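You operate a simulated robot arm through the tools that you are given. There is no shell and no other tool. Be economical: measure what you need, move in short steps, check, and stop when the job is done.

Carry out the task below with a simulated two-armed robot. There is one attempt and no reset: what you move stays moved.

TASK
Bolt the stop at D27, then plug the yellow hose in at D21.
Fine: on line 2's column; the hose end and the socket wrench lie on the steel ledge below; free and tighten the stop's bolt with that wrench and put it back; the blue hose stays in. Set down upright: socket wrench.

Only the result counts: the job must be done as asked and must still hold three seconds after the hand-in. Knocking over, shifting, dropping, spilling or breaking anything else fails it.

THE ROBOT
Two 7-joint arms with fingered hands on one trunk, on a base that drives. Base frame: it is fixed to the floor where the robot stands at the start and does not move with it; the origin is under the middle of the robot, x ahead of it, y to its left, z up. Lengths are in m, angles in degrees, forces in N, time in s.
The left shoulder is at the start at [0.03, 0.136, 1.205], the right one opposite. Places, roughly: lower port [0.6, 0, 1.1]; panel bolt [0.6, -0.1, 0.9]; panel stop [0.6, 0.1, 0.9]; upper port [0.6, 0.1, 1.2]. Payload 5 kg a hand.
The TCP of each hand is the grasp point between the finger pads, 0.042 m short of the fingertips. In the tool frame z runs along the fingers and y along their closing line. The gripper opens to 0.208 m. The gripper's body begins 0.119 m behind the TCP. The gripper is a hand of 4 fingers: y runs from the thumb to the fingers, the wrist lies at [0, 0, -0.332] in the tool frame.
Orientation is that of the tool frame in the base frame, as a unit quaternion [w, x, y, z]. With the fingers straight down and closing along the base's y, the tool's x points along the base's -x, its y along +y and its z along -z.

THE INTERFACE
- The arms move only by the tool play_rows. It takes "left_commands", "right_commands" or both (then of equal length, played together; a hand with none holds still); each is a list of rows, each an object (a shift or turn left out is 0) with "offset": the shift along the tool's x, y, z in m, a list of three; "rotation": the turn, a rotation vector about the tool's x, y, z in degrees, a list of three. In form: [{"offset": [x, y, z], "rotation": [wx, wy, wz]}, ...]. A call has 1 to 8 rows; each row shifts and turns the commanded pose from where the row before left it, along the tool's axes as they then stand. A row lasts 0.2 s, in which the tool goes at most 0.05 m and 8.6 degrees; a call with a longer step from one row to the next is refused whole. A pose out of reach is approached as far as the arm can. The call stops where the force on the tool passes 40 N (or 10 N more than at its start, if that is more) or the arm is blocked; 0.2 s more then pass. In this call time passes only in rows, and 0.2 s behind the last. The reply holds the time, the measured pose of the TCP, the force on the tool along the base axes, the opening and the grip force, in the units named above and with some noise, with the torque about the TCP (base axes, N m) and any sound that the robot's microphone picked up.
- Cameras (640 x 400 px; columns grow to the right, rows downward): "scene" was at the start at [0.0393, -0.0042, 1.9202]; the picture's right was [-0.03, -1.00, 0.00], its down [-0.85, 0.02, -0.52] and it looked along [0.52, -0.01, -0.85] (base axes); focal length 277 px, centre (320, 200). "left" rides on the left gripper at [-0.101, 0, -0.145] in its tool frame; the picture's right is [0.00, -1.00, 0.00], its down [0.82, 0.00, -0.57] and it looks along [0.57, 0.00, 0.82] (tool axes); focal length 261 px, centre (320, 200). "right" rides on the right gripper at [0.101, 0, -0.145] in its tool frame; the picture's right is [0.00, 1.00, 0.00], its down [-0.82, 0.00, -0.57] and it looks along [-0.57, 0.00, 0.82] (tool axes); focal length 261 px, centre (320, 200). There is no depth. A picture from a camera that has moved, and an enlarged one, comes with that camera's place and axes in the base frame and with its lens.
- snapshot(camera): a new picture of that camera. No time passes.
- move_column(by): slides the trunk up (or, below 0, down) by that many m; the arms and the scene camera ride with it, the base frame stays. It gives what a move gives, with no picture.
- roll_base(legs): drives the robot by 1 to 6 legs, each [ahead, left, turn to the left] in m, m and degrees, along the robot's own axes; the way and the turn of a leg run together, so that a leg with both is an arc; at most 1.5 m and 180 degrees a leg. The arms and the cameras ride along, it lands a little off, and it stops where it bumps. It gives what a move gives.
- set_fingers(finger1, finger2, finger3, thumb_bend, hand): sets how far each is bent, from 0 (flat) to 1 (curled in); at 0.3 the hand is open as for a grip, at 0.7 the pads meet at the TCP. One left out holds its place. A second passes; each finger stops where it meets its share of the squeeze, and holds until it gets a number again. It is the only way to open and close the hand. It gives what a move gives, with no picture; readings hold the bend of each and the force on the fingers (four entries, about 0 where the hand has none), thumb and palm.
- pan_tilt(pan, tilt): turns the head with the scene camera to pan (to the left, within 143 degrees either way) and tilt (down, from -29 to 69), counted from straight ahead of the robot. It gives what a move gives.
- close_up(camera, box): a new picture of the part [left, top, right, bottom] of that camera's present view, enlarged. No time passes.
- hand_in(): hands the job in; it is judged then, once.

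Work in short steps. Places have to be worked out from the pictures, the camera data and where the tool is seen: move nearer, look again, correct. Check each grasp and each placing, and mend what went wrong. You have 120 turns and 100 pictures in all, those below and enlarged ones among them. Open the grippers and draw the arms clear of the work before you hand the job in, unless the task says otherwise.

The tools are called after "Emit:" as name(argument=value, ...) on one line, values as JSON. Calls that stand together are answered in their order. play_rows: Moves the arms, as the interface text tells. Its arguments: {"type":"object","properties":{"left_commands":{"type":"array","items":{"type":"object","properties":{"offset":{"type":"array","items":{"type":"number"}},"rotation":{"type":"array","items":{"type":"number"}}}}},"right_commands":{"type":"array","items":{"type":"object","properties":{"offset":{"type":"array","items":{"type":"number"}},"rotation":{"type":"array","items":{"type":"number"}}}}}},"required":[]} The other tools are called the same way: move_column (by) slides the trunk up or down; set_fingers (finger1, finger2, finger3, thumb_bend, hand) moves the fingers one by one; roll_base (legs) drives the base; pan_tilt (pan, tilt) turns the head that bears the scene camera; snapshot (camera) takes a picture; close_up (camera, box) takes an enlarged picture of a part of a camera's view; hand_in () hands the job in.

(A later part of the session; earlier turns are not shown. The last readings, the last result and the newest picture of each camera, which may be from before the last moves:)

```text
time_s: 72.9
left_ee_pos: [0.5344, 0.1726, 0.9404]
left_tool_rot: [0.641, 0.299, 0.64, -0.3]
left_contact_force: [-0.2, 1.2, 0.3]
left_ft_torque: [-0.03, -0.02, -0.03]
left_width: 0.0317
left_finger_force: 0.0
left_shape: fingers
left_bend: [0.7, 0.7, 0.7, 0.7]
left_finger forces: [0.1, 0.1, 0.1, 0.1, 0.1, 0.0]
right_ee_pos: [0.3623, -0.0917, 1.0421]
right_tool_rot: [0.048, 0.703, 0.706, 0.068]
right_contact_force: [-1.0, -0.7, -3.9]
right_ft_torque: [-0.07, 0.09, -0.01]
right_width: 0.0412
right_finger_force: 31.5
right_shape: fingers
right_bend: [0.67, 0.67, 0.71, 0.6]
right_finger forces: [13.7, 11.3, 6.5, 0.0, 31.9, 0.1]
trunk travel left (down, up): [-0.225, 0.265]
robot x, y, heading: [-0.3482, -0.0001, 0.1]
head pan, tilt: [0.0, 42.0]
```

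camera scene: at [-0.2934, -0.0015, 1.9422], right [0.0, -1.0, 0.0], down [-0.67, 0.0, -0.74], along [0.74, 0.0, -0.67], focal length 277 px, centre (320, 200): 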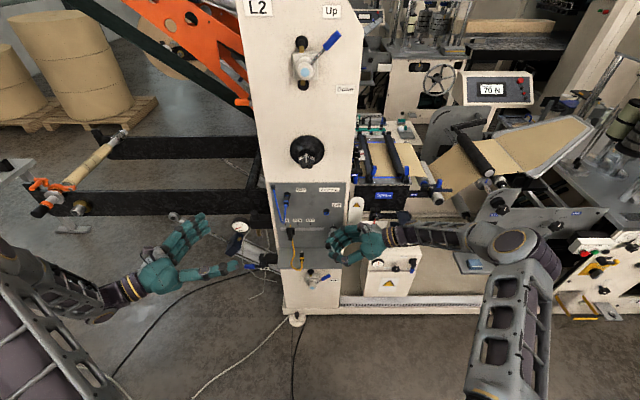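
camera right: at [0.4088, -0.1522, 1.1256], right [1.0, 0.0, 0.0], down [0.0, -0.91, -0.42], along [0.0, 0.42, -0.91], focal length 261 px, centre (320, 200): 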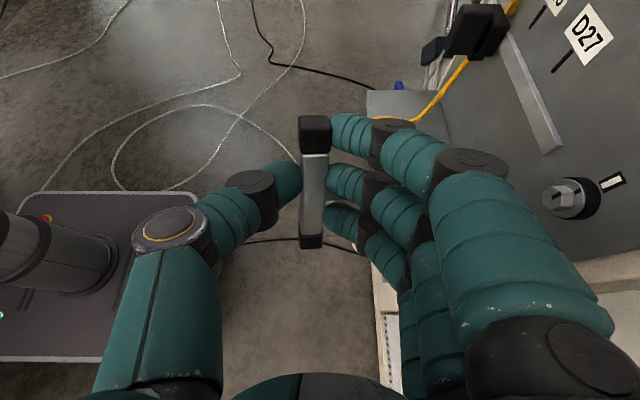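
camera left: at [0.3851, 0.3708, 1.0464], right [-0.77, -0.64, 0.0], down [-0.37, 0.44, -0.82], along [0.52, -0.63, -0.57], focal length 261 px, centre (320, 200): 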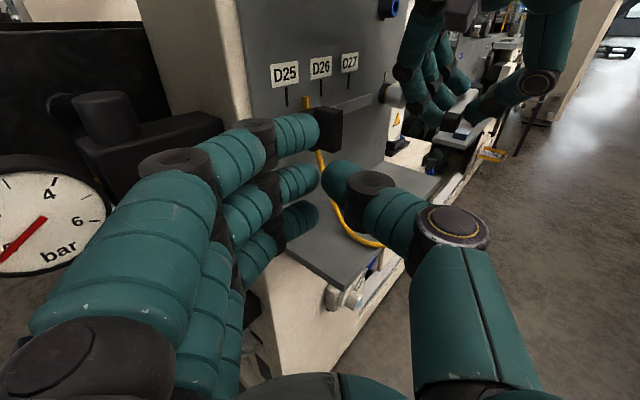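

Orientation fine. Now pitch up ~80.6° and begin the roll back to the handshake pose.

Emit:
play_rows(right_commands=[{"rotation": [-8.06, 0, 0]}, {"rotation": [-8.06, 0, 0]}, {"rotation": [-8.06, 0, 0]}, {"rotation": [-8.06, 0, 0]}, {"rotation": [-8.06, 0, 0]}, {"rotation": [-8.06, 0, 0]}, {"rotation": [-8.06, 0, 0]}, {"rotation": [-8.06, 0, 0]}])

Emit:
play_rows(right_commands=[{"rotation": [-8.06, 0, 0]}, {"rotation": [-8.06, 0, 0]}, {"rotation": [0, 0, -8.5]}, {"rotation": [0, 0, -8.5]}, {"rotation": [0, 0, -8.5]}, {"rotation": [0, 0, -8.5]}, {"rotation": [0, 0, -8.5]}, {"rotation": [0, 0, -8.5]}])

Emit:
play_rows(right_commands=[{"rotation": [0, 0, -8.5]}, {"rotation": [0, 0, -8.5]}, {"rotation": [0, 0, -8.5]}, {"rotation": [0, 0, -8.5]}, {"rotation": [0, 0, -8.5]}, {"rotation": [0, 0, -8.5]}, {"rotation": [0, 0, -8.5]}, {"rotation": [0, 0, -8.5]}])

Emit:
play_rows(right_commands=[{"offset": [0, 0, 0.01], "rotation": [0, 0, -8.5]}, {"offset": [0, 0, 0.01], "rotation": [0, 0, -8.5]}, {"rotation": [0, 0, -8.5]}, {"rotation": [0, 0, -8.5]}, {"rotation": [0, 0, -8.5]}, {"rotation": [0, 0, -8.5]}])

```text
time_s: 74.7
left_ee_pos: [0.5359, 0.1699, 0.9372]
left_tool_rot: [0.64, 0.299, 0.641, -0.3]
left_contact_force: [-0.6, 0.3, -0.7]
left_ft_torque: [-0.02, 0.0, -0.05]
left_width: 0.0315
left_finger_force: 0.1
left_shape: fingers
left_bend: [0.7, 0.7, 0.7, 0.7]
left_finger forces: [0.0, 0.0, 0.0, 0.0, 0.1, 0.0]
right_ee_pos: [0.3623, -0.0925, 1.0402]
right_tool_rot: [0.417, 0.569, 0.559, 0.436]
right_contact_force: [1.5, 0.5, -2.0]
right_ft_torque: [0.01, 0.36, -0.01]
right_width: 0.0415
right_finger_force: 31.1
right_shape: fingers
right_bend: [0.67, 0.67, 0.71, 0.6]
right_finger forces: [12.4, 11.1, 6.7, 0.1, 32.8, 0.1]
trunk travel left (down, up): [-0.225, 0.265]
robot x, y, heading: [-0.3485, 0.0003, -0.0]
head pan, tilt: [0.0, 42.0]
```

```text
time_s: 76.5
left_ee_pos: [0.5355, 0.1713, 0.9398]
left_tool_rot: [0.64, 0.299, 0.64, -0.301]
left_contact_force: [0.6, 0.1, 0.6]
left_ft_torque: [0.0, 0.02, -0.04]
left_width: 0.0316
left_finger_force: 0.1
left_shape: fingers
left_bend: [0.7, 0.7, 0.7, 0.7]
left_finger forces: [0.0, 0.1, 0.0, 0.0, 0.1, 0.0]
right_ee_pos: [0.3619, -0.0938, 1.0406]
right_tool_rot: [0.664, 0.243, 0.663, 0.247]
right_contact_force: [-0.5, 0.0, -3.0]
right_ft_torque: [-0.11, 0.21, -0.06]
right_width: 0.0405
right_finger_force: 30.8
right_shape: fingers
right_bend: [0.67, 0.67, 0.71, 0.6]
right_finger forces: [11.2, 11.4, 7.3, 0.0, 31.6, 0.0]
trunk travel left (down, up): [-0.225, 0.265]
robot x, y, heading: [-0.3468, 0.0006, -0.5]
head pan, tilt: [0.0, 42.0]
```

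```text
time_s: 78.3
left_ee_pos: [0.5352, 0.1715, 0.9389]
left_tool_rot: [0.64, 0.3, 0.64, -0.301]
left_contact_force: [-0.1, 0.4, 1.2]
left_ft_torque: [0.01, -0.02, -0.01]
left_width: 0.0317
left_finger_force: 0.2
left_shape: fingers
left_bend: [0.7, 0.7, 0.7, 0.7]
left_finger forces: [0.0, 0.1, 0.1, 0.1, 0.0, 0.1]
right_ee_pos: [0.3614, -0.0927, 1.0424]
right_tool_rot: [0.689, -0.169, 0.685, -0.167]
right_contact_force: [0.4, 0.5, 0.0]
right_ft_torque: [-0.04, 0.06, 0.03]
right_width: 0.0229
right_finger_force: 0.1
right_shape: fingers
right_bend: [0.73, 0.71, 0.73, 0.74]
right_finger forces: [0.0, 0.0, 0.0, 0.0, 0.0, 0.0]
trunk travel left (down, up): [-0.225, 0.265]
robot x, y, heading: [-0.3504, 0.0009, -0.3]
head pan, tilt: [0.0, 42.0]
```

```text
time_s: 79.9
left_ee_pos: [0.5346, 0.1799, 0.9368]
left_tool_rot: [0.641, 0.296, 0.644, -0.297]
left_contact_force: [0.2, 0.1, -0.2]
left_ft_torque: [-0.01, 0.03, 0.06]
left_width: 0.0316
left_finger_force: 0.1
left_shape: fingers
left_bend: [0.7, 0.7, 0.7, 0.7]
left_finger forces: [0.0, 0.0, 0.0, 0.0, 0.0, 0.1]
right_ee_pos: [0.3788, -0.1316, 1.0248]
right_tool_rot: [0.532, -0.438, 0.564, -0.456]
right_contact_force: [0.5, 0.4, 0.5]
right_ft_torque: [-0.05, 0.0, -0.01]
right_width: 0.0229
right_finger_force: 0.0
right_shape: fingers
right_bend: [0.73, 0.71, 0.73, 0.74]
right_finger forces: [0.0, 0.0, 0.1, 0.0, 0.1, 0.0]
trunk travel left (down, up): [-0.225, 0.265]
robot x, y, heading: [-0.3487, 0.0006, -0.4]
head pan, tilt: [0.0, 42.0]
stopped in row 6 (right hand): the arm was blocked; the commanded pose is now the measured one
```

The grip reads 0: the wrench slipped out during the roll. I look for it.

Emit:
snapshot(camera="scene")

Emit:
snapshot(camera="right")

```text
24 pictures are left
camera scene: at [-0.2947, -0.0023, 1.9423], right [0.0, -1.0, 0.0], down [-0.67, 0.0, -0.74], along [0.74, 0.0, -0.67], focal length 277 px, centre (320, 200)
```

scene: 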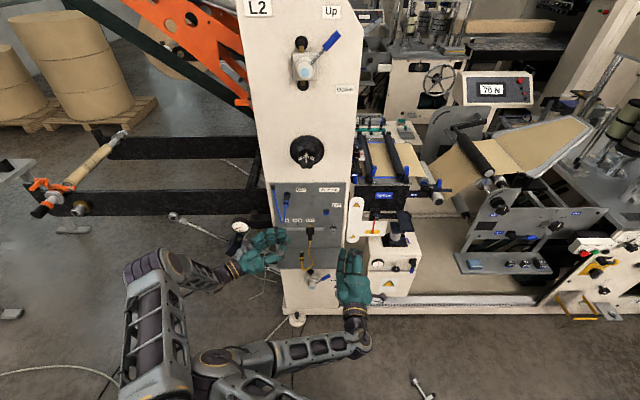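

```text
23 pictures are left
camera right: at [0.23, -0.221, 1.0067], right [-0.01, 0.2, -0.98], down [-0.53, 0.83, 0.18], along [0.85, 0.52, 0.1], focal length 261 px, centre (320, 200)
```

right: 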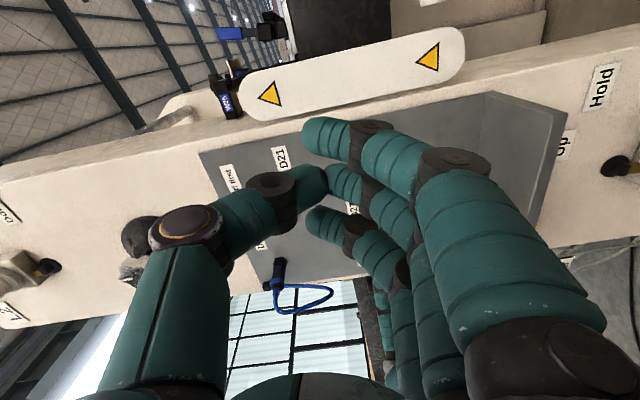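

The wrench lies on the floor at about [0.18, −0.61]. I'll plug the hose first, with the right hand (its camera side faces away from the panel when pointing down). First clear the left hand and roll the right hand back.

Emit:
play_rows(left_commands=[{"offset": [0, 0, -0.045]}, {"offset": [0, 0, -0.045]}, {"offset": [0, 0, -0.045]}, {"offset": [0, 0, -0.045]}, {"offset": [-0.04, 0, -0.02]}, {"offset": [-0.04, 0, -0.02]}, {"offset": [-0.04, 0, 0]}, {"offset": [-0.04, 0, 0]}], right_commands=[{"rotation": [0, 0, 8]}, {"rotation": [0, 0, 8]}, {"rotation": [0, 0, 8]}, {"rotation": [0, 0, 8]}, {"rotation": [0, 0, 8]}, {"rotation": [0, 0, 8]}, {"rotation": [0, 0, 8]}, {"rotation": [0, 0, 8]}])

Emit:
play_rows(right_commands=[{"rotation": [0, 0, 8]}, {"rotation": [0, 0, 6]}, {"rotation": [0, 8.2, 0]}, {"rotation": [0, 8.2, 0]}, {"rotation": [0, 8.2, 0]}, {"rotation": [0, 8.2, 0]}, {"rotation": [0, 8.2, 0]}, {"rotation": [0, 8.2, 0]}])

Emit:
play_rows(right_commands=[{"rotation": [0, 8.2, 0]}, {"rotation": [0, 8.2, 0]}, {"rotation": [0, 8.2, 0]}, {"rotation": [0, 8.2, 0]}, {"rotation": [0, 8.0, 0]}])

Emit:
set_fingers(hand="right", finger1=0.55, finger2=0.55, finger3=0.4, thumb_bend=0.55)

```text
time_s: 81.7
left_ee_pos: [0.3902, 0.3476, 1.0973]
left_tool_rot: [0.641, 0.295, 0.644, -0.297]
left_contact_force: [-0.6, -0.6, 0.3]
left_ft_torque: [-0.1, -0.02, 0.14]
left_width: 0.0313
left_finger_force: 0.1
left_shape: fingers
left_bend: [0.7, 0.7, 0.7, 0.7]
left_finger forces: [0.0, 0.0, 0.1, 0.0, 0.0, 0.0]
right_ee_pos: [0.3781, -0.1307, 1.0265]
right_tool_rot: [0.693, -0.071, 0.71, -0.105]
right_contact_force: [-0.3, -0.4, 0.5]
right_ft_torque: [0.0, -0.01, 0.04]
right_width: 0.0227
right_finger_force: 0.1
right_shape: fingers
right_bend: [0.73, 0.71, 0.73, 0.74]
right_finger forces: [0.0, 0.0, 0.1, 0.0, 0.0, 0.0]
trunk travel left (down, up): [-0.225, 0.265]
robot x, y, heading: [-0.3512, 0.0028, -0.4]
head pan, tilt: [0.0, 42.0]
```

```text
time_s: 83.5
left_ee_pos: [0.3926, 0.3475, 1.0977]
left_tool_rot: [0.641, 0.296, 0.643, -0.297]
left_contact_force: [-0.6, -2.1, 0.9]
left_ft_torque: [0.01, 0.01, 0.04]
left_width: 0.0317
left_finger_force: 0.0
left_shape: fingers
left_bend: [0.7, 0.7, 0.7, 0.7]
left_finger forces: [0.0, 0.0, 0.0, 0.0, 0.1, 0.1]
right_ee_pos: [0.3778, -0.1324, 1.0249]
right_tool_rot: [0.338, 0.021, 0.941, -0.012]
right_contact_force: [-0.6, -0.3, -0.9]
right_ft_torque: [0.07, -0.12, 0.08]
right_width: 0.0231
right_finger_force: 0.1
right_shape: fingers
right_bend: [0.73, 0.71, 0.73, 0.74]
right_finger forces: [0.0, 0.1, 0.1, 0.1, 0.1, 0.0]
trunk travel left (down, up): [-0.225, 0.265]
robot x, y, heading: [-0.352, -0.0006, -0.3]
head pan, tilt: [0.0, 42.0]
```

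```text
time_s: 84.7
left_ee_pos: [0.3943, 0.3464, 1.097]
left_tool_rot: [0.64, 0.296, 0.643, -0.298]
left_contact_force: [1.4, -0.2, -0.1]
left_ft_torque: [-0.03, -0.01, -0.04]
left_width: 0.0317
left_finger_force: 0.1
left_shape: fingers
left_bend: [0.7, 0.7, 0.7, 0.7]
left_finger forces: [0.1, 0.0, 0.1, 0.0, 0.1, 0.0]
right_ee_pos: [0.379, -0.1303, 1.0254]
right_tool_rot: [-0.011, 0.024, 1.0, -0.003]
right_contact_force: [-0.3, -1.0, 0.0]
right_ft_torque: [-0.01, 0.09, -0.02]
right_width: 0.0229
right_finger_force: 0.1
right_shape: fingers
right_bend: [0.73, 0.71, 0.73, 0.74]
right_finger forces: [0.0, 0.2, 0.0, 0.1, 0.1, 0.1]
trunk travel left (down, up): [-0.225, 0.265]
robot x, y, heading: [-0.3488, 0.0017, -0.4]
head pan, tilt: [0.0, 42.0]
```

```text
time_s: 85.7
left_ee_pos: [0.3934, 0.3468, 1.0961]
left_tool_rot: [0.641, 0.295, 0.644, -0.296]
left_contact_force: [0.2, -0.2, 0.2]
left_ft_torque: [-0.02, -0.01, 0.02]
left_width: 0.0317
left_finger_force: 0.1
left_shape: fingers
left_bend: [0.7, 0.7, 0.7, 0.7]
left_finger forces: [0.1, 0.0, 0.0, 0.0, 0.0, 0.0]
right_ee_pos: [0.3782, -0.1301, 1.0263]
right_tool_rot: [-0.01, 0.023, 1.0, -0.004]
right_contact_force: [-1.1, -0.1, -0.6]
right_ft_torque: [0.0, -0.01, -0.01]
right_width: 0.0945
right_finger_force: 0.1
right_shape: fingers
right_bend: [0.55, 0.55, 0.4, 0.55]
right_finger forces: [0.0, 0.0, 0.1, 0.0, 0.0, 0.0]
trunk travel left (down, up): [-0.225, 0.265]
robot x, y, heading: [-0.3454, -0.0007, -0.4]
head pan, tilt: [0.0, 42.0]
```

Blue hose loop hangs at about [0.525, 0.15, 1.07], so I'll tilt the right hand 20° (coming from the right) for the plug pick. I drive forward 0.1 m, tilt, and move above the plug.

Emit:
roll_base(legs=[[0.1, 0, 0]])

Emit:
play_rows(right_commands=[{"rotation": [-7, -0.4, -0.9]}, {"rotation": [-7, -0.4, -0.9]}, {"rotation": [-6, -0.4, -0.9]}, {"offset": [-0.012, 0.0376, 0.0137]}, {"offset": [-0.012, 0.0376, 0.0137]}, {"offset": [-0.012, 0.0376, 0.0137]}, {"offset": [-0.012, 0.0376, 0.0137]}])

Emit:
snapshot(camera="right")

```text
time_s: 86.8
left_ee_pos: [0.4949, 0.3483, 1.0966]
left_tool_rot: [0.64, 0.296, 0.643, -0.298]
left_contact_force: [0.5, 0.3, -0.2]
left_ft_torque: [-0.04, -0.06, -0.09]
left_width: 0.0316
left_finger_force: 0.0
left_shape: fingers
left_bend: [0.7, 0.7, 0.7, 0.7]
left_finger forces: [0.0, 0.0, 0.0, 0.0, 0.1, 0.0]
right_ee_pos: [0.4794, -0.1311, 1.0237]
right_tool_rot: [-0.011, 0.023, 1.0, -0.004]
right_contact_force: [1.3, -0.6, -1.1]
right_ft_torque: [0.02, 0.09, 0.0]
right_width: 0.0945
right_finger_force: 0.1
right_shape: fingers
right_bend: [0.55, 0.55, 0.4, 0.55]
right_finger forces: [0.1, 0.0, 0.0, 0.1, 0.1, 0.0]
trunk travel left (down, up): [-0.225, 0.265]
robot x, y, heading: [-0.2481, 0.0018, -0.2]
head pan, tilt: [0.0, 42.0]
```

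```text
time_s: 88.4
left_ee_pos: [0.4945, 0.3485, 1.0962]
left_tool_rot: [0.641, 0.295, 0.643, -0.297]
left_contact_force: [0.0, 0.3, -0.5]
left_ft_torque: [-0.05, -0.03, -0.08]
left_width: 0.0319
left_finger_force: 0.1
left_shape: fingers
left_bend: [0.7, 0.7, 0.7, 0.7]
left_finger forces: [0.0, 0.1, 0.0, 0.0, 0.1, 0.0]
right_ee_pos: [0.5287, 0.0288, 1.0244]
right_tool_rot: [0.004, 0.002, 0.986, 0.169]
right_contact_force: [0.4, -0.1, 0.2]
right_ft_torque: [0.08, 0.09, 0.01]
right_width: 0.0954
right_finger_force: 0.1
right_shape: fingers
right_bend: [0.55, 0.55, 0.4, 0.55]
right_finger forces: [0.0, 0.1, 0.0, 0.1, 0.0, 0.0]
trunk travel left (down, up): [-0.225, 0.265]
robot x, y, heading: [-0.247, -0.001, -0.3]
head pan, tilt: [0.0, 42.0]
```

```text
22 pictures are left
camera right: at [0.4276, -0.0166, 1.1585], right [0.01, 0.94, 0.33], down [0.81, -0.2, 0.54], along [0.58, 0.27, -0.77], focal length 261 px, centre (320, 200)
```

right: 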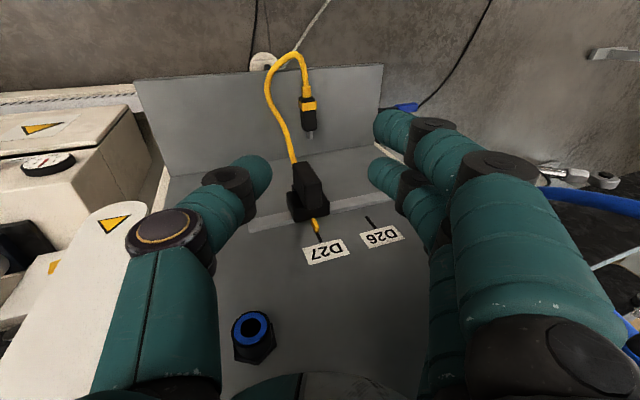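

Plug centre is at ≈[0.538, 0.089, 0.81], axis nearly along x (≈3° yaw). I descend toward it.

Emit:
play_rows(right_commands=[{"offset": [0, -0.00425, 0.037]}, {"offset": [0, -0.00425, 0.037]}, {"offset": [0, -0.00425, 0.037]}, {"offset": [0, -0.00425, 0.037]}])

Emit:
snapshot(camera="right")

```text
time_s: 89.4
left_ee_pos: [0.4938, 0.3469, 1.0974]
left_tool_rot: [0.641, 0.295, 0.643, -0.297]
left_contact_force: [1.2, 0.2, -0.7]
left_ft_torque: [-0.03, -0.03, -0.06]
left_width: 0.0314
left_finger_force: 0.0
left_shape: fingers
left_bend: [0.7, 0.7, 0.7, 0.7]
left_finger forces: [0.1, 0.1, 0.0, 0.0, 0.0, 0.0]
right_ee_pos: [0.5299, 0.0616, 0.8793]
right_tool_rot: [0.005, 0.002, 0.985, 0.17]
right_contact_force: [1.3, -0.6, 0.8]
right_ft_torque: [0.02, 0.15, 0.03]
right_width: 0.0951
right_finger_force: 0.0
right_shape: fingers
right_bend: [0.55, 0.55, 0.4, 0.55]
right_finger forces: [0.0, 0.0, 0.0, 0.0, 0.0, 0.0]
trunk travel left (down, up): [-0.225, 0.265]
robot x, y, heading: [-0.2479, 0.001, -0.2]
head pan, tilt: [0.0, 42.0]
```

```text
21 pictures are left
camera right: at [0.4296, 0.0163, 1.0142], right [0.01, 0.94, 0.33], down [0.81, -0.2, 0.55], along [0.58, 0.27, -0.77], focal length 261 px, centre (320, 200)
```

right: 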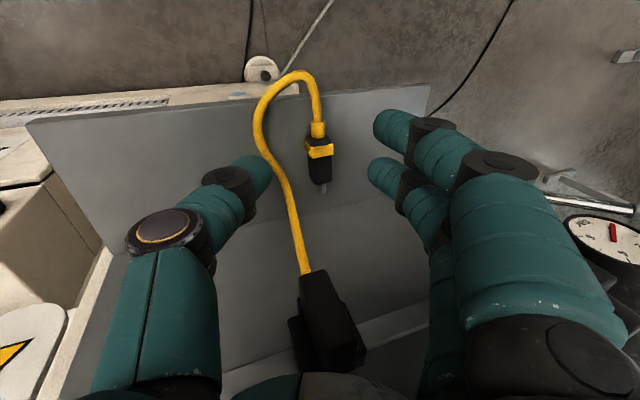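

The yellow hose runs between thumb and plug. I rise 30 mm, bend the thumb in so that it goes down between hose and plug, and check.

Emit:
play_rows(right_commands=[{"offset": [0, 0, -0.03]}])

Emit:
set_fingers(hand="right", thumb_bend=0.66, finger1=0.58, finger2=0.58)

Emit:
play_rows(right_commands=[{"offset": [0, -0.001, 0.03]}, {"offset": [0, -0.001, 0.018]}, {"offset": [0, -0.001, 0.018]}])

Emit:
snapshot(camera="right")

```text
time_s: 89.8
left_ee_pos: [0.4919, 0.3489, 1.0976]
left_tool_rot: [0.641, 0.296, 0.643, -0.297]
left_contact_force: [-0.9, 0.0, -0.1]
left_ft_torque: [-0.02, 0.03, 0.05]
left_width: 0.0316
left_finger_force: 0.0
left_shape: fingers
left_bend: [0.7, 0.7, 0.7, 0.7]
left_finger forces: [0.0, 0.0, 0.0, 0.0, 0.0, 0.1]
right_ee_pos: [0.5265, 0.0532, 0.9069]
right_tool_rot: [0.003, 0.001, 0.985, 0.17]
right_contact_force: [-0.2, 0.1, -1.2]
right_ft_torque: [0.0, -0.08, -0.07]
right_width: 0.0952
right_finger_force: 0.0
right_shape: fingers
right_bend: [0.55, 0.55, 0.4, 0.55]
right_finger forces: [0.1, 0.0, 0.0, 0.0, 0.1, 0.0]
trunk travel left (down, up): [-0.225, 0.265]
robot x, y, heading: [-0.2442, -0.0023, 0.1]
head pan, tilt: [0.0, 42.0]
```

```text
time_s: 90.8
left_ee_pos: [0.4922, 0.3479, 1.097]
left_tool_rot: [0.641, 0.296, 0.643, -0.297]
left_contact_force: [-0.9, 0.2, 0.4]
left_ft_torque: [0.04, -0.02, -0.01]
left_width: 0.0316
left_finger_force: 0.1
left_shape: fingers
left_bend: [0.7, 0.7, 0.7, 0.7]
left_finger forces: [0.0, 0.0, 0.1, 0.0, 0.1, 0.0]
right_ee_pos: [0.5294, 0.0523, 0.9068]
right_tool_rot: [0.005, 0.002, 0.986, 0.169]
right_contact_force: [-0.1, -0.3, 0.5]
right_ft_torque: [0.03, 0.03, -0.01]
right_width: 0.0657
right_finger_force: 0.0
right_shape: fingers
right_bend: [0.57, 0.57, 0.4, 0.66]
right_finger forces: [0.0, 0.0, 0.0, 0.0, 0.1, 0.0]
trunk travel left (down, up): [-0.225, 0.265]
robot x, y, heading: [-0.2485, -0.0018, 0.1]
head pan, tilt: [0.0, 42.0]
```

```text
time_s: 91.6
left_ee_pos: [0.4923, 0.3474, 1.098]
left_tool_rot: [0.641, 0.296, 0.643, -0.297]
left_contact_force: [-0.5, -0.4, 0.1]
left_ft_torque: [0.04, 0.01, 0.01]
left_width: 0.0315
left_finger_force: 0.1
left_shape: fingers
left_bend: [0.7, 0.7, 0.7, 0.7]
left_finger forces: [0.0, 0.0, 0.0, 0.0, 0.1, 0.1]
right_ee_pos: [0.529, 0.0719, 0.8453]
right_tool_rot: [0.005, 0.001, 0.985, 0.17]
right_contact_force: [-1.9, -2.6, 11.4]
right_ft_torque: [-0.26, 0.12, 0.04]
right_width: 0.0615
right_finger_force: 5.5
right_shape: fingers
right_bend: [0.57, 0.57, 0.4, 0.67]
right_finger forces: [0.0, 0.0, 0.0, 0.0, 11.7, 0.1]
trunk travel left (down, up): [-0.225, 0.265]
robot x, y, heading: [-0.25, -0.0017, -0.4]
head pan, tilt: [0.0, 42.0]
```

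```text
20 pictures are left
camera right: at [0.4287, 0.0259, 0.981], right [0.01, 0.94, 0.33], down [0.81, -0.2, 0.55], along [0.58, 0.27, -0.77], focal length 261 px, centre (320, 200)
```

right: 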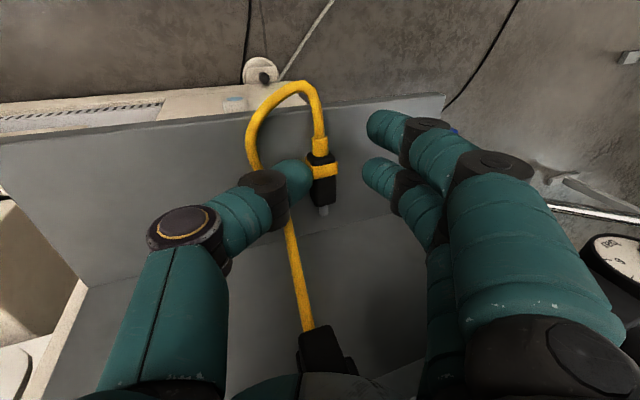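

The thumb touches the ledge (11 N) beside the plug; I rise 4 mm and close thumb and fingers 1–2 on the plug.

Emit:
play_rows(right_commands=[{"offset": [0, 0.001, -0.004]}])

Emit:
set_fingers(hand="right", thumb_bend=0.72, finger1=0.72, finger2=0.76)

Emit:
close_up(camera="right", box=[220, 80, 420, 240])

```text
time_s: 92.0
left_ee_pos: [0.4931, 0.3482, 1.0971]
left_tool_rot: [0.641, 0.295, 0.644, -0.296]
left_contact_force: [0.6, -0.1, -1.1]
left_ft_torque: [0.05, 0.01, -0.02]
left_width: 0.0314
left_finger_force: 0.1
left_shape: fingers
left_bend: [0.7, 0.7, 0.7, 0.7]
left_finger forces: [0.1, 0.0, 0.1, 0.0, 0.1, 0.0]
right_ee_pos: [0.5279, 0.0728, 0.8487]
right_tool_rot: [0.005, 0.001, 0.986, 0.169]
right_contact_force: [-0.5, 1.2, 0.7]
right_ft_torque: [0.01, -0.03, -0.02]
right_width: 0.0633
right_finger_force: 0.9
right_shape: fingers
right_bend: [0.57, 0.57, 0.4, 0.67]
right_finger forces: [0.1, 0.0, 0.0, 0.0, 1.6, 0.0]
trunk travel left (down, up): [-0.225, 0.265]
robot x, y, heading: [-0.2485, 0.0016, 0.1]
head pan, tilt: [0.0, 42.0]
```

```text
time_s: 93.0
left_ee_pos: [0.4928, 0.3479, 1.0963]
left_tool_rot: [0.641, 0.297, 0.643, -0.298]
left_contact_force: [0.4, 0.6, 0.6]
left_ft_torque: [-0.03, 0.01, 0.0]
left_width: 0.0316
left_finger_force: 0.0
left_shape: fingers
left_bend: [0.7, 0.7, 0.7, 0.7]
left_finger forces: [0.1, 0.0, 0.0, 0.0, 0.0, 0.0]
right_ee_pos: [0.5289, 0.0719, 0.8482]
right_tool_rot: [0.005, 0.002, 0.985, 0.17]
right_contact_force: [-0.6, 1.3, 4.8]
right_ft_torque: [0.11, -0.02, -0.05]
right_width: 0.0271
right_finger_force: 9.5
right_shape: fingers
right_bend: [0.72, 0.68, 0.4, 0.72]
right_finger forces: [0.0, 10.4, 0.0, 0.1, 8.2, 0.0]
trunk travel left (down, up): [-0.225, 0.265]
robot x, y, heading: [-0.2502, -0.0022, -0.3]
head pan, tilt: [0.0, 42.0]
```

```text
2.50 times, centred on (320, 160) of right
camera zoom: at [0.4283, 0.0257, 0.9838], right [0.01, 0.94, 0.33], down [0.81, -0.2, 0.54], along [0.58, 0.27, -0.77], focal length 652 px, centre (320, 300)
```

zoom: 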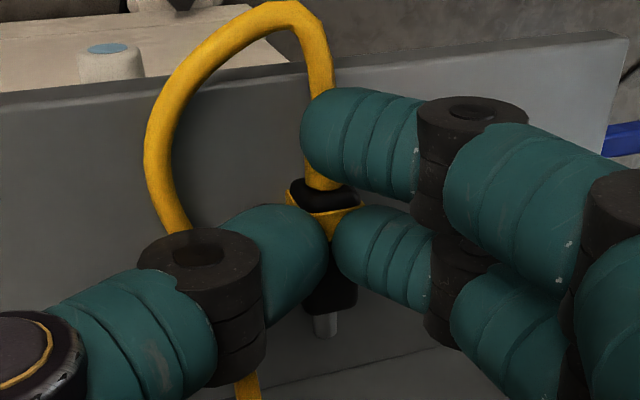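

The plug is pinched between thumb and finger 2. I firm the grip, lift slightly, draw back from the panel and rise along the tool axis.

Emit:
set_fingers(hand="right", thumb_bend=0.85, finger1=0.76, finger2=0.9)

Emit:
play_rows(right_commands=[{"offset": [0, 0, -0.02]}, {"offset": [0.03, 0, -0.01]}, {"offset": [0.03, 0, -0.01]}, {"offset": [0, 0, -0.04]}, {"offset": [0, 0, -0.04]}, {"offset": [0, 0, -0.04]}, {"offset": [0, 0, -0.04]}, {"offset": [0, 0, -0.04]}])

Emit:
snapshot(camera="right")

```text
time_s: 94.0
left_ee_pos: [0.4929, 0.3485, 1.0974]
left_tool_rot: [0.641, 0.295, 0.644, -0.296]
left_contact_force: [-0.1, -0.8, -0.4]
left_ft_torque: [0.01, -0.03, 0.0]
left_width: 0.0315
left_finger_force: 0.0
left_shape: fingers
left_bend: [0.7, 0.7, 0.7, 0.7]
left_finger forces: [0.1, 0.0, 0.0, 0.1, 0.0, 0.0]
right_ee_pos: [0.5287, 0.0719, 0.8487]
right_tool_rot: [0.005, 0.002, 0.986, 0.168]
right_contact_force: [-0.6, 0.3, 0.2]
right_ft_torque: [-0.01, 0.0, -0.02]
right_width: 0.0263
right_finger_force: 0.1
right_shape: fingers
right_bend: [0.76, 0.63, 0.4, 0.82]
right_finger forces: [0.0, 0.1, 0.0, 0.1, 0.0, 0.1]
trunk travel left (down, up): [-0.225, 0.265]
robot x, y, heading: [-0.2481, 0.0017, -0.2]
head pan, tilt: [0.0, 42.0]
```

```text
time_s: 95.8
left_ee_pos: [0.491, 0.3477, 1.0982]
left_tool_rot: [0.642, 0.296, 0.643, -0.296]
left_contact_force: [-0.2, 0.3, 1.0]
left_ft_torque: [0.03, 0.03, 0.06]
left_width: 0.0316
left_finger_force: 0.1
left_shape: fingers
left_bend: [0.7, 0.7, 0.7, 0.7]
left_finger forces: [0.0, 0.0, 0.1, 0.0, 0.0, 0.0]
right_ee_pos: [0.4654, -0.0063, 1.0755]
right_tool_rot: [0.005, 0.001, 0.985, 0.17]
right_contact_force: [-2.2, 0.0, -1.3]
right_ft_torque: [-0.01, -0.12, -0.06]
right_width: 0.0272
right_finger_force: 0.0
right_shape: fingers
right_bend: [0.76, 0.63, 0.4, 0.83]
right_finger forces: [0.0, 0.0, 0.1, 0.0, 0.1, 0.0]
trunk travel left (down, up): [-0.225, 0.265]
robot x, y, heading: [-0.2497, -0.0003, 0.0]
head pan, tilt: [0.0, 42.0]
```

```text
18 pictures are left
camera right: at [0.3647, -0.0536, 1.21], right [0.01, 0.94, 0.33], down [0.82, -0.2, 0.54], along [0.58, 0.27, -0.77], focal length 261 px, centre (320, 200)
```

right: 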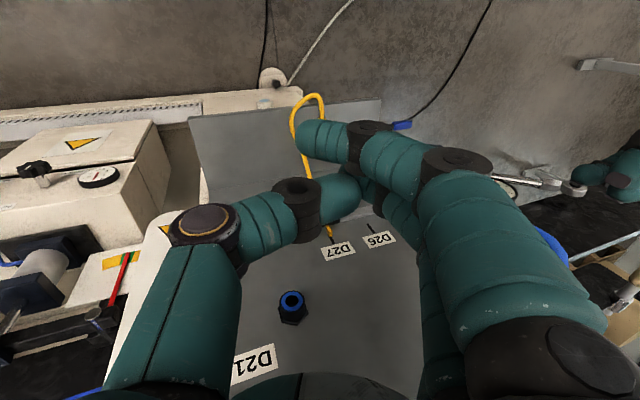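

The stronger squeeze squirted the plug out. I reopen the hand and look where the plug lies.

Emit:
set_fingers(hand="right", thumb_bend=0.55, finger1=0.5, finger2=0.5, finger3=0.4)

Emit:
close_up(camera="right", box=[180, 60, 420, 240])

```text
time_s: 96.8
left_ee_pos: [0.4923, 0.3486, 1.0964]
left_tool_rot: [0.64, 0.297, 0.643, -0.298]
left_contact_force: [-0.8, 1.1, -0.4]
left_ft_torque: [-0.02, -0.02, -0.02]
left_width: 0.0315
left_finger_force: 0.0
left_shape: fingers
left_bend: [0.7, 0.7, 0.7, 0.7]
left_finger forces: [0.0, 0.0, 0.0, 0.1, 0.0, 0.1]
right_ee_pos: [0.4673, -0.0079, 1.0739]
right_tool_rot: [0.005, 0.002, 0.986, 0.169]
right_contact_force: [0.4, 0.0, -0.4]
right_ft_torque: [0.04, 0.02, 0.01]
right_width: 0.1072
right_finger_force: 0.0
right_shape: fingers
right_bend: [0.5, 0.5, 0.4, 0.55]
right_finger forces: [0.0, 0.0, 0.1, 0.1, 0.0, 0.0]
trunk travel left (down, up): [-0.225, 0.265]
robot x, y, heading: [-0.2475, -0.0016, 0.0]
head pan, tilt: [0.0, 42.0]
```

```text
2.22 times, centred on (300, 150) of right
camera zoom: at [0.3662, -0.0532, 1.2093], right [0.01, 0.94, 0.33], down [0.81, -0.2, 0.54], along [0.58, 0.27, -0.77], focal length 579 px, centre (364, 311)
```

zoom: 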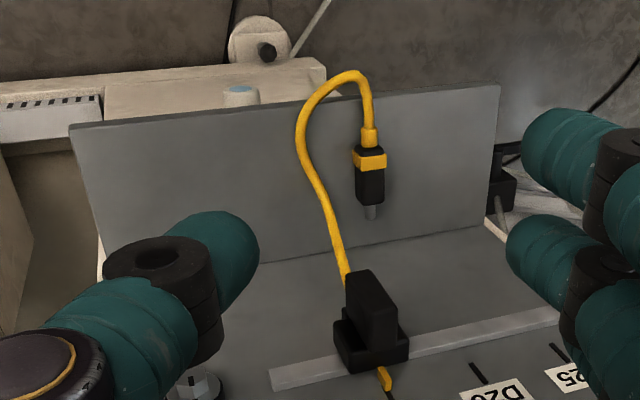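

The plug is still in place (centre ≈ [0.543, 0.092, 0.81]). I reduce the tilt to 14° for a squarer grip, set the fingers, and go down again.

Emit:
set_fingers(hand="right", thumb_bend=0.66, finger1=0.5, finger2=0.58)

Emit:
play_rows(right_commands=[{"offset": [-0.031, 0.0165, 0.02], "rotation": [6, 0, 0]}, {"offset": [-0.031, 0.0165, 0.02]}, {"offset": [0, 0, 0.04]}, {"offset": [0, 0, 0.04]}, {"offset": [0, 0, 0.04]}, {"offset": [0, 0, 0.04]}, {"offset": [0, 0, 0.02]}, {"offset": [0, 0, 0.018]}])

Emit:
close_up(camera="right", box=[220, 80, 420, 240])

```text
time_s: 97.8
left_ee_pos: [0.4937, 0.3482, 1.0965]
left_tool_rot: [0.641, 0.296, 0.643, -0.297]
left_contact_force: [-0.3, -0.5, -1.0]
left_ft_torque: [-0.02, -0.01, -0.02]
left_width: 0.0315
left_finger_force: 0.0
left_shape: fingers
left_bend: [0.7, 0.7, 0.7, 0.7]
left_finger forces: [0.1, 0.0, 0.0, 0.0, 0.0, 0.1]
right_ee_pos: [0.4668, -0.008, 1.075]
right_tool_rot: [0.004, 0.002, 0.986, 0.17]
right_contact_force: [-0.4, -0.1, 0.6]
right_ft_torque: [-0.01, 0.01, -0.02]
right_width: 0.0816
right_finger_force: 0.1
right_shape: fingers
right_bend: [0.5, 0.57, 0.4, 0.66]
right_finger forces: [0.0, 0.1, 0.1, 0.0, 0.0, 0.1]
trunk travel left (down, up): [-0.225, 0.265]
robot x, y, heading: [-0.2477, -0.0036, -0.2]
head pan, tilt: [0.0, 42.0]
```

```text
time_s: 99.6
left_ee_pos: [0.4933, 0.3479, 1.0958]
left_tool_rot: [0.64, 0.296, 0.643, -0.298]
left_contact_force: [0.0, -0.1, -1.0]
left_ft_torque: [-0.02, 0.0, -0.08]
left_width: 0.0314
left_finger_force: 0.0
left_shape: fingers
left_bend: [0.7, 0.7, 0.7, 0.7]
left_finger forces: [0.0, 0.0, 0.0, 0.0, 0.1, 0.0]
right_ee_pos: [0.5322, 0.0814, 0.8524]
right_tool_rot: [0.004, 0.002, 0.993, 0.118]
right_contact_force: [1.6, -0.3, 0.8]
right_ft_torque: [-0.01, 0.07, 0.0]
right_width: 0.0815
right_finger_force: 0.0
right_shape: fingers
right_bend: [0.5, 0.57, 0.4, 0.66]
right_finger forces: [0.0, 0.0, 0.0, 0.0, 0.1, 0.0]
trunk travel left (down, up): [-0.225, 0.265]
robot x, y, heading: [-0.2485, -0.0032, -0.6]
head pan, tilt: [0.0, 42.0]
```

```text
2.50 times, centred on (320, 160) of right
camera zoom: at [0.4309, 0.0502, 0.9916], right [0.01, 0.97, 0.23], down [0.81, -0.14, 0.56], along [0.58, 0.19, -0.79], focal length 652 px, centre (320, 300)
```

zoom: 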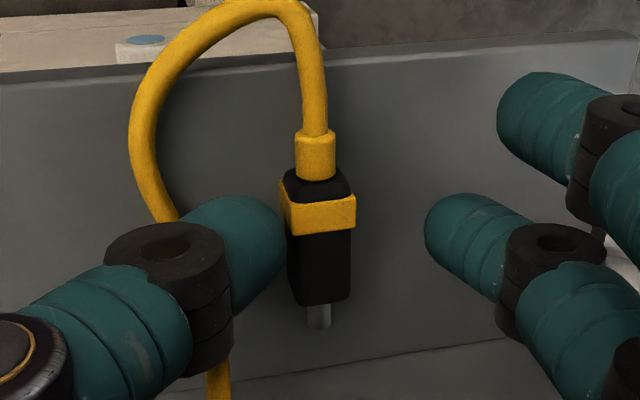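

Clear view: the thumb is beside the plug body. I lower 5 mm and close finger 2 moderately, then finger 3.

Emit:
play_rows(right_commands=[{"offset": [0, 0, 0.0055]}])

Emit:
set_fingers(hand="right", thumb_bend=0.7, finger2=0.74)

Emit:
play_rows(right_commands=[{"offset": [0, 0, -0.01]}, {"offset": [0.01, 0, -0.015]}])

Emit:
close_up(camera="right", box=[220, 80, 420, 240])

```text
time_s: 100.0
left_ee_pos: [0.4932, 0.348, 1.098]
left_tool_rot: [0.64, 0.297, 0.643, -0.299]
left_contact_force: [0.3, -0.4, -0.7]
left_ft_torque: [-0.01, -0.02, -0.02]
left_width: 0.0312
left_finger_force: 0.1
left_shape: fingers
left_bend: [0.7, 0.7, 0.7, 0.7]
left_finger forces: [0.1, 0.0, 0.0, 0.1, 0.0, 0.0]
right_ee_pos: [0.5313, 0.0829, 0.8467]
right_tool_rot: [0.004, 0.002, 0.993, 0.118]
right_contact_force: [0.2, -0.2, 1.6]
right_ft_torque: [-0.06, 0.08, 0.01]
right_width: 0.0809
right_finger_force: 1.0
right_shape: fingers
right_bend: [0.5, 0.57, 0.4, 0.66]
right_finger forces: [0.1, 0.0, 0.0, 0.1, 2.5, 0.0]
trunk travel left (down, up): [-0.225, 0.265]
robot x, y, heading: [-0.2468, -0.0002, -0.1]
head pan, tilt: [0.0, 42.0]
```

```text
time_s: 101.0
left_ee_pos: [0.493, 0.3491, 1.0988]
left_tool_rot: [0.641, 0.296, 0.643, -0.297]
left_contact_force: [0.1, 0.1, -0.2]
left_ft_torque: [0.0, 0.02, -0.01]
left_width: 0.0316
left_finger_force: 0.1
left_shape: fingers
left_bend: [0.7, 0.7, 0.7, 0.7]
left_finger forces: [0.0, 0.0, 0.0, 0.0, 0.1, 0.0]
right_ee_pos: [0.531, 0.0843, 0.8498]
right_tool_rot: [0.006, 0.001, 0.993, 0.118]
right_contact_force: [1.4, 4.0, 12.5]
right_ft_torque: [0.35, -0.09, -0.05]
right_width: 0.0764
right_finger_force: 13.6
right_shape: fingers
right_bend: [0.5, 0.72, 0.4, 0.69]
right_finger forces: [0.0, 21.1, 0.0, 0.0, 6.3, 0.0]
trunk travel left (down, up): [-0.225, 0.265]
robot x, y, heading: [-0.2492, -0.0051, 0.1]
head pan, tilt: [0.0, 42.0]
```

```text
time_s: 101.6
left_ee_pos: [0.4911, 0.3467, 1.0979]
left_tool_rot: [0.641, 0.296, 0.643, -0.297]
left_contact_force: [0.1, -0.8, -0.3]
left_ft_torque: [0.02, 0.03, 0.02]
left_width: 0.0316
left_finger_force: 0.1
left_shape: fingers
left_bend: [0.7, 0.7, 0.7, 0.7]
left_finger forces: [0.0, 0.1, 0.0, 0.0, 0.0, 0.0]
right_ee_pos: [0.5193, 0.0747, 0.8725]
right_tool_rot: [0.004, 0.0, 0.993, 0.117]
right_contact_force: [-1.0, 0.0, -0.3]
right_ft_torque: [-0.02, -0.09, -0.05]
right_width: 0.0772
right_finger_force: 7.0
right_shape: fingers
right_bend: [0.5, 0.72, 0.4, 0.69]
right_finger forces: [0.0, 7.6, 0.0, 0.1, 7.0, 0.0]
trunk travel left (down, up): [-0.225, 0.265]
robot x, y, heading: [-0.2485, 0.0003, 0.1]
head pan, tilt: [0.0, 42.0]
```

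```text
2.50 times, centred on (320, 160) of right
camera zoom: at [0.4195, 0.0446, 1.0114], right [0.01, 0.97, 0.23], down [0.82, -0.14, 0.56], along [0.58, 0.19, -0.79], focal length 652 px, centre (320, 300)
```

zoom: 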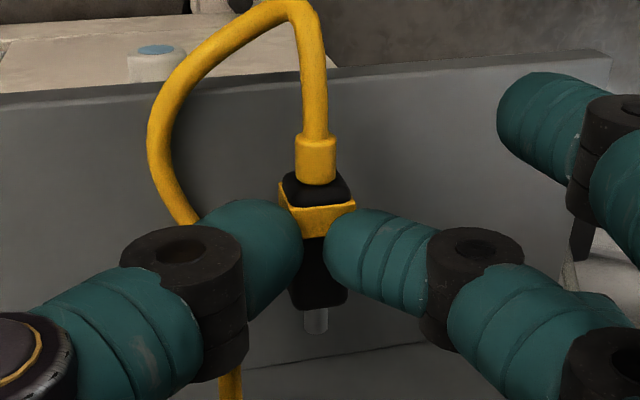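

The plug is lifted and held (7 N). I raise the grip a little in a small step and check.

Emit:
set_fingers(hand="right", thumb_bend=0.73, finger2=0.76)

```text
time_s: 102.6
left_ee_pos: [0.4929, 0.3472, 1.0961]
left_tool_rot: [0.641, 0.296, 0.643, -0.297]
left_contact_force: [0.7, -0.4, 0.1]
left_ft_torque: [-0.03, -0.05, 0.0]
left_width: 0.0317
left_finger_force: 0.1
left_shape: fingers
left_bend: [0.7, 0.7, 0.7, 0.7]
left_finger forces: [0.0, 0.0, 0.1, 0.1, 0.1, 0.0]
right_ee_pos: [0.5217, 0.0767, 0.8719]
right_tool_rot: [0.005, 0.002, 0.993, 0.118]
right_contact_force: [-0.5, 0.9, 0.0]
right_ft_torque: [0.01, 0.02, 0.0]
right_width: 0.0727
right_finger_force: 10.4
right_shape: fingers
right_bend: [0.5, 0.71, 0.4, 0.71]
right_finger forces: [0.1, 10.7, 0.0, 0.0, 9.8, 0.1]
trunk travel left (down, up): [-0.225, 0.265]
robot x, y, heading: [-0.2483, -0.0023, -0.3]
head pan, tilt: [0.0, 42.0]
```

10 N grip. I draw back from the panel, rise, and move in front of D21.

Emit:
play_rows(right_commands=[{"offset": [0.025, 0, -0.01]}, {"offset": [0.025, 0, -0.01]}, {"offset": [0, 0, -0.042]}, {"offset": [0, 0, -0.042]}, {"offset": [0, 0, -0.042]}, {"offset": [0, 0, -0.042]}, {"offset": [0, 0, -0.042]}])

Emit:
play_rows(right_commands=[{"offset": [0, -0.0293, -0.0075], "rotation": [0, 0, 1]}, {"offset": [0, -0.0293, -0.0075], "rotation": [0, 0, 1]}])

Emit:
snapshot(camera="right")

```text
time_s: 104.2
left_ee_pos: [0.4926, 0.348, 1.0977]
left_tool_rot: [0.641, 0.295, 0.643, -0.296]
left_contact_force: [0.0, -0.1, 0.2]
left_ft_torque: [0.03, 0.04, 0.06]
left_width: 0.0319
left_finger_force: 0.0
left_shape: fingers
left_bend: [0.7, 0.7, 0.7, 0.7]
left_finger forces: [0.0, 0.1, 0.0, 0.0, 0.0, 0.0]
right_ee_pos: [0.4672, 0.0214, 1.0959]
right_tool_rot: [0.005, 0.001, 0.993, 0.118]
right_contact_force: [-1.8, -0.1, -1.0]
right_ft_torque: [0.03, -0.13, 0.01]
right_width: 0.0724
right_finger_force: 10.2
right_shape: fingers
right_bend: [0.5, 0.71, 0.4, 0.71]
right_finger forces: [0.1, 10.9, 0.0, 0.0, 9.8, 0.0]
trunk travel left (down, up): [-0.225, 0.265]
robot x, y, heading: [-0.2455, -0.0014, -0.0]
head pan, tilt: [0.0, 42.0]
```

```text
time_s: 104.8
left_ee_pos: [0.4924, 0.3481, 1.0968]
left_tool_rot: [0.641, 0.295, 0.644, -0.296]
left_contact_force: [0.7, -0.4, -0.1]
left_ft_torque: [-0.02, 0.0, 0.04]
left_width: 0.0317
left_finger_force: 0.2
left_shape: fingers
left_bend: [0.7, 0.7, 0.7, 0.7]
left_finger forces: [0.0, 0.0, 0.0, 0.0, 0.1, 0.0]
right_ee_pos: [0.4667, -0.0379, 1.0955]
right_tool_rot: [0.002, 0.019, 0.993, 0.117]
right_contact_force: [0.4, 0.4, 0.6]
right_ft_torque: [-0.05, -0.03, 0.07]
right_width: 0.0722
right_finger_force: 10.3
right_shape: fingers
right_bend: [0.5, 0.71, 0.4, 0.71]
right_finger forces: [0.1, 10.9, 0.0, 0.0, 10.0, 0.1]
trunk travel left (down, up): [-0.225, 0.265]
robot x, y, heading: [-0.25, 0.0026, -0.1]
head pan, tilt: [0.0, 42.0]
```

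```text
14 pictures are left
camera right: at [0.3668, -0.0651, 1.2357], right [0.04, 0.97, 0.24], down [0.81, -0.17, 0.55], along [0.58, 0.17, -0.8], focal length 261 px, centre (320, 200)
```

right: 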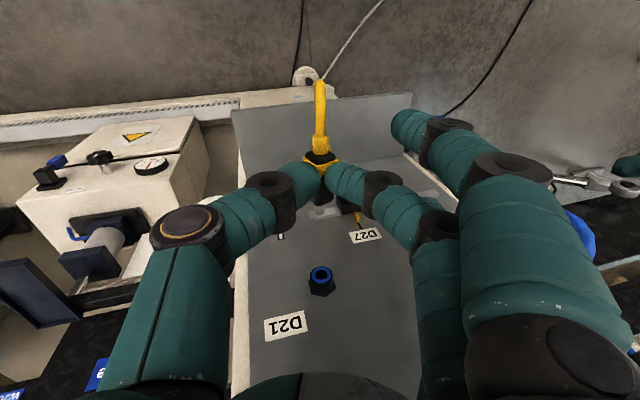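

The plug is held in front of the port. I enlarge to compare plug axis with the port.

Emit:
close_up(camera="right", box=[240, 130, 400, 300])

Emit:
close_up(camera="scene", box=[290, 180, 390, 270])

```text
2.35 times, centred on (320, 215) of right
camera zoom: at [0.3668, -0.0651, 1.2357], right [0.04, 0.97, 0.24], down [0.81, -0.17, 0.55], along [0.58, 0.17, -0.8], focal length 613 px, centre (320, 165)
```

zoom: 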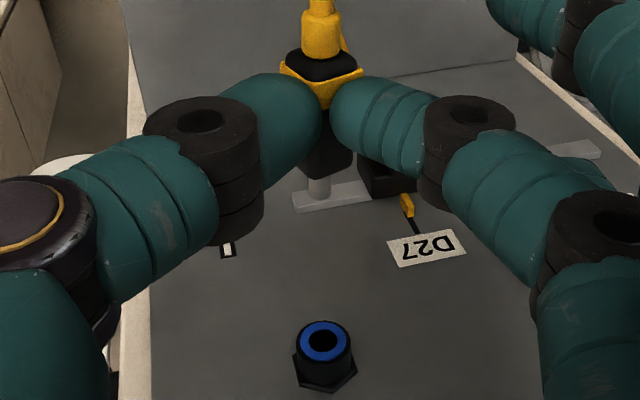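

```text
4.44 times, centred on (340, 225) of scene
camera zoom: at [-0.1939, -0.0029, 1.9422], right [0.0, -1.0, 0.0], down [-0.67, 0.0, -0.74], along [0.74, 0.0, -0.67], focal length 1231 px, centre (231, 89)
```

zoom: 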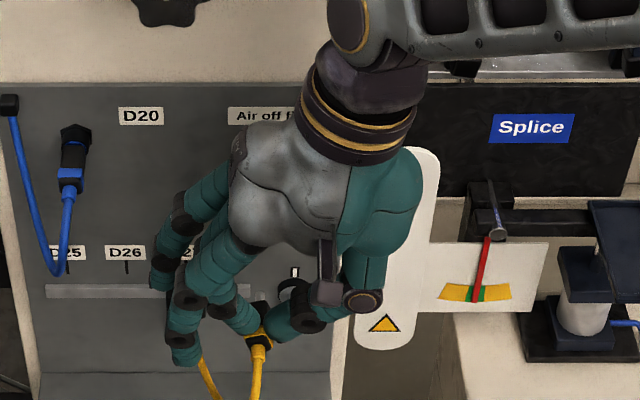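

The plug may have pitched nose-down in the pinch. The left hand camera can see it from the side.

Emit:
close_up(camera="left", box=[380, 50, 540, 190])

```text
2.86 times, centred on (460, 120) of left
camera zoom: at [0.3986, 0.4575, 1.1977], right [-0.76, -0.65, 0.01], down [-0.38, 0.43, -0.82], along [0.53, -0.63, -0.57], focal length 745 px, centre (-80, 429)
```

zoom: 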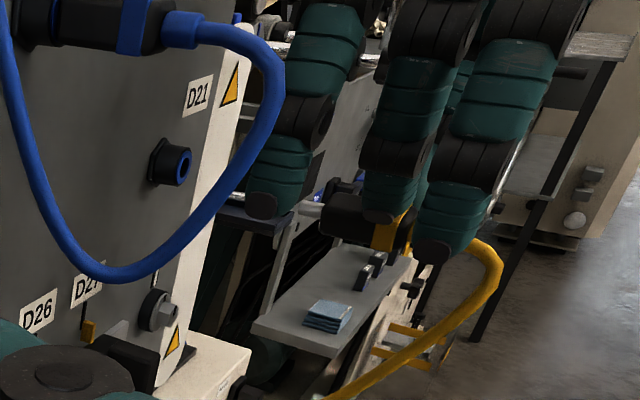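

I zoom tighter on the plug from the left to measure its pitch.

Emit:
close_up(camera="left", box=[410, 75, 510, 145])

```text
5.71 times, centred on (460, 110) of left
camera zoom: at [0.3986, 0.4575, 1.1977], right [-0.76, -0.65, 0.01], down [-0.38, 0.43, -0.82], along [0.53, -0.63, -0.57], focal length 1489 px, centre (-480, 714)
```

zoom: 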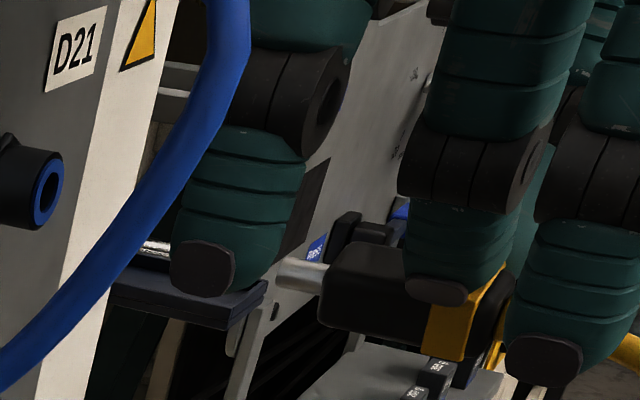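

The plug is level; it sits ~8 mm low and ~3 mm left of the port axis. I correct and advance 60 mm, then check.

Emit:
play_rows(right_commands=[{"offset": [0, -0.001, -0.0085]}, {"offset": [-0.02, 0.0008, 0]}, {"offset": [-0.02, 0.0008, 0]}, {"offset": [-0.02, 0.0008, 0]}])

Emit:
close_up(camera="left", box=[390, 75, 490, 145])

Emit:
close_up(camera="right", box=[260, 130, 380, 260])

```text
time_s: 105.8
left_ee_pos: [0.4933, 0.3468, 1.0972]
left_tool_rot: [0.641, 0.296, 0.643, -0.297]
left_contact_force: [0.3, -0.2, 0.2]
left_ft_torque: [-0.07, -0.02, -0.05]
left_width: 0.0316
left_finger_force: 0.0
left_shape: fingers
left_bend: [0.7, 0.7, 0.7, 0.7]
left_finger forces: [0.0, 0.0, 0.0, 0.0, 0.0, 0.1]
right_ee_pos: [0.5298, -0.0404, 1.1039]
right_tool_rot: [0.002, 0.019, 0.993, 0.117]
right_contact_force: [-0.1, 0.2, -1.0]
right_ft_torque: [-0.05, 0.04, 0.01]
right_width: 0.0723
right_finger_force: 11.0
right_shape: fingers
right_bend: [0.5, 0.71, 0.4, 0.71]
right_finger forces: [0.1, 11.1, 0.1, 0.0, 9.8, 0.0]
trunk travel left (down, up): [-0.225, 0.265]
robot x, y, heading: [-0.2474, 0.0017, -0.4]
head pan, tilt: [0.0, 42.0]
```

```text
5.71 times, centred on (440, 110) of left
camera zoom: at [0.4, 0.4573, 1.1969], right [-0.76, -0.65, 0.01], down [-0.38, 0.43, -0.82], along [0.53, -0.63, -0.57], focal length 1489 px, centre (-366, 714)
```

zoom: 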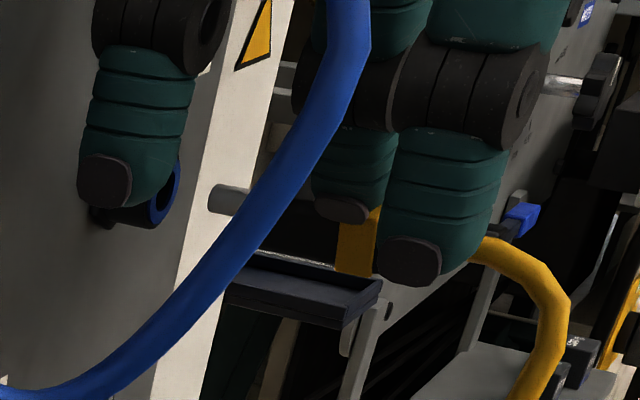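

```text
3.08 times, centred on (320, 195) of right
camera zoom: at [0.4282, -0.069, 1.2446], right [0.04, 0.97, 0.23], down [0.82, -0.17, 0.55], along [0.58, 0.17, -0.8], focal length 802 px, centre (320, 215)
```

zoom: 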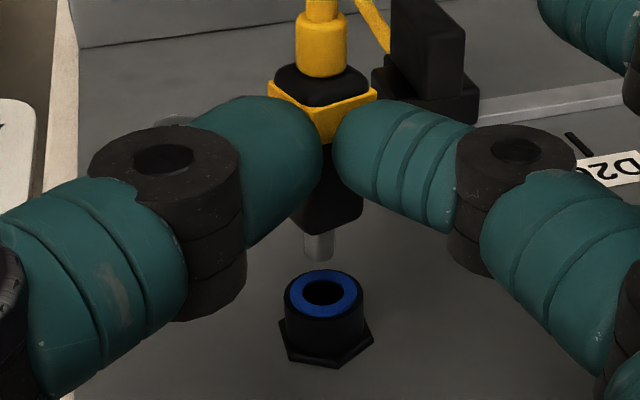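

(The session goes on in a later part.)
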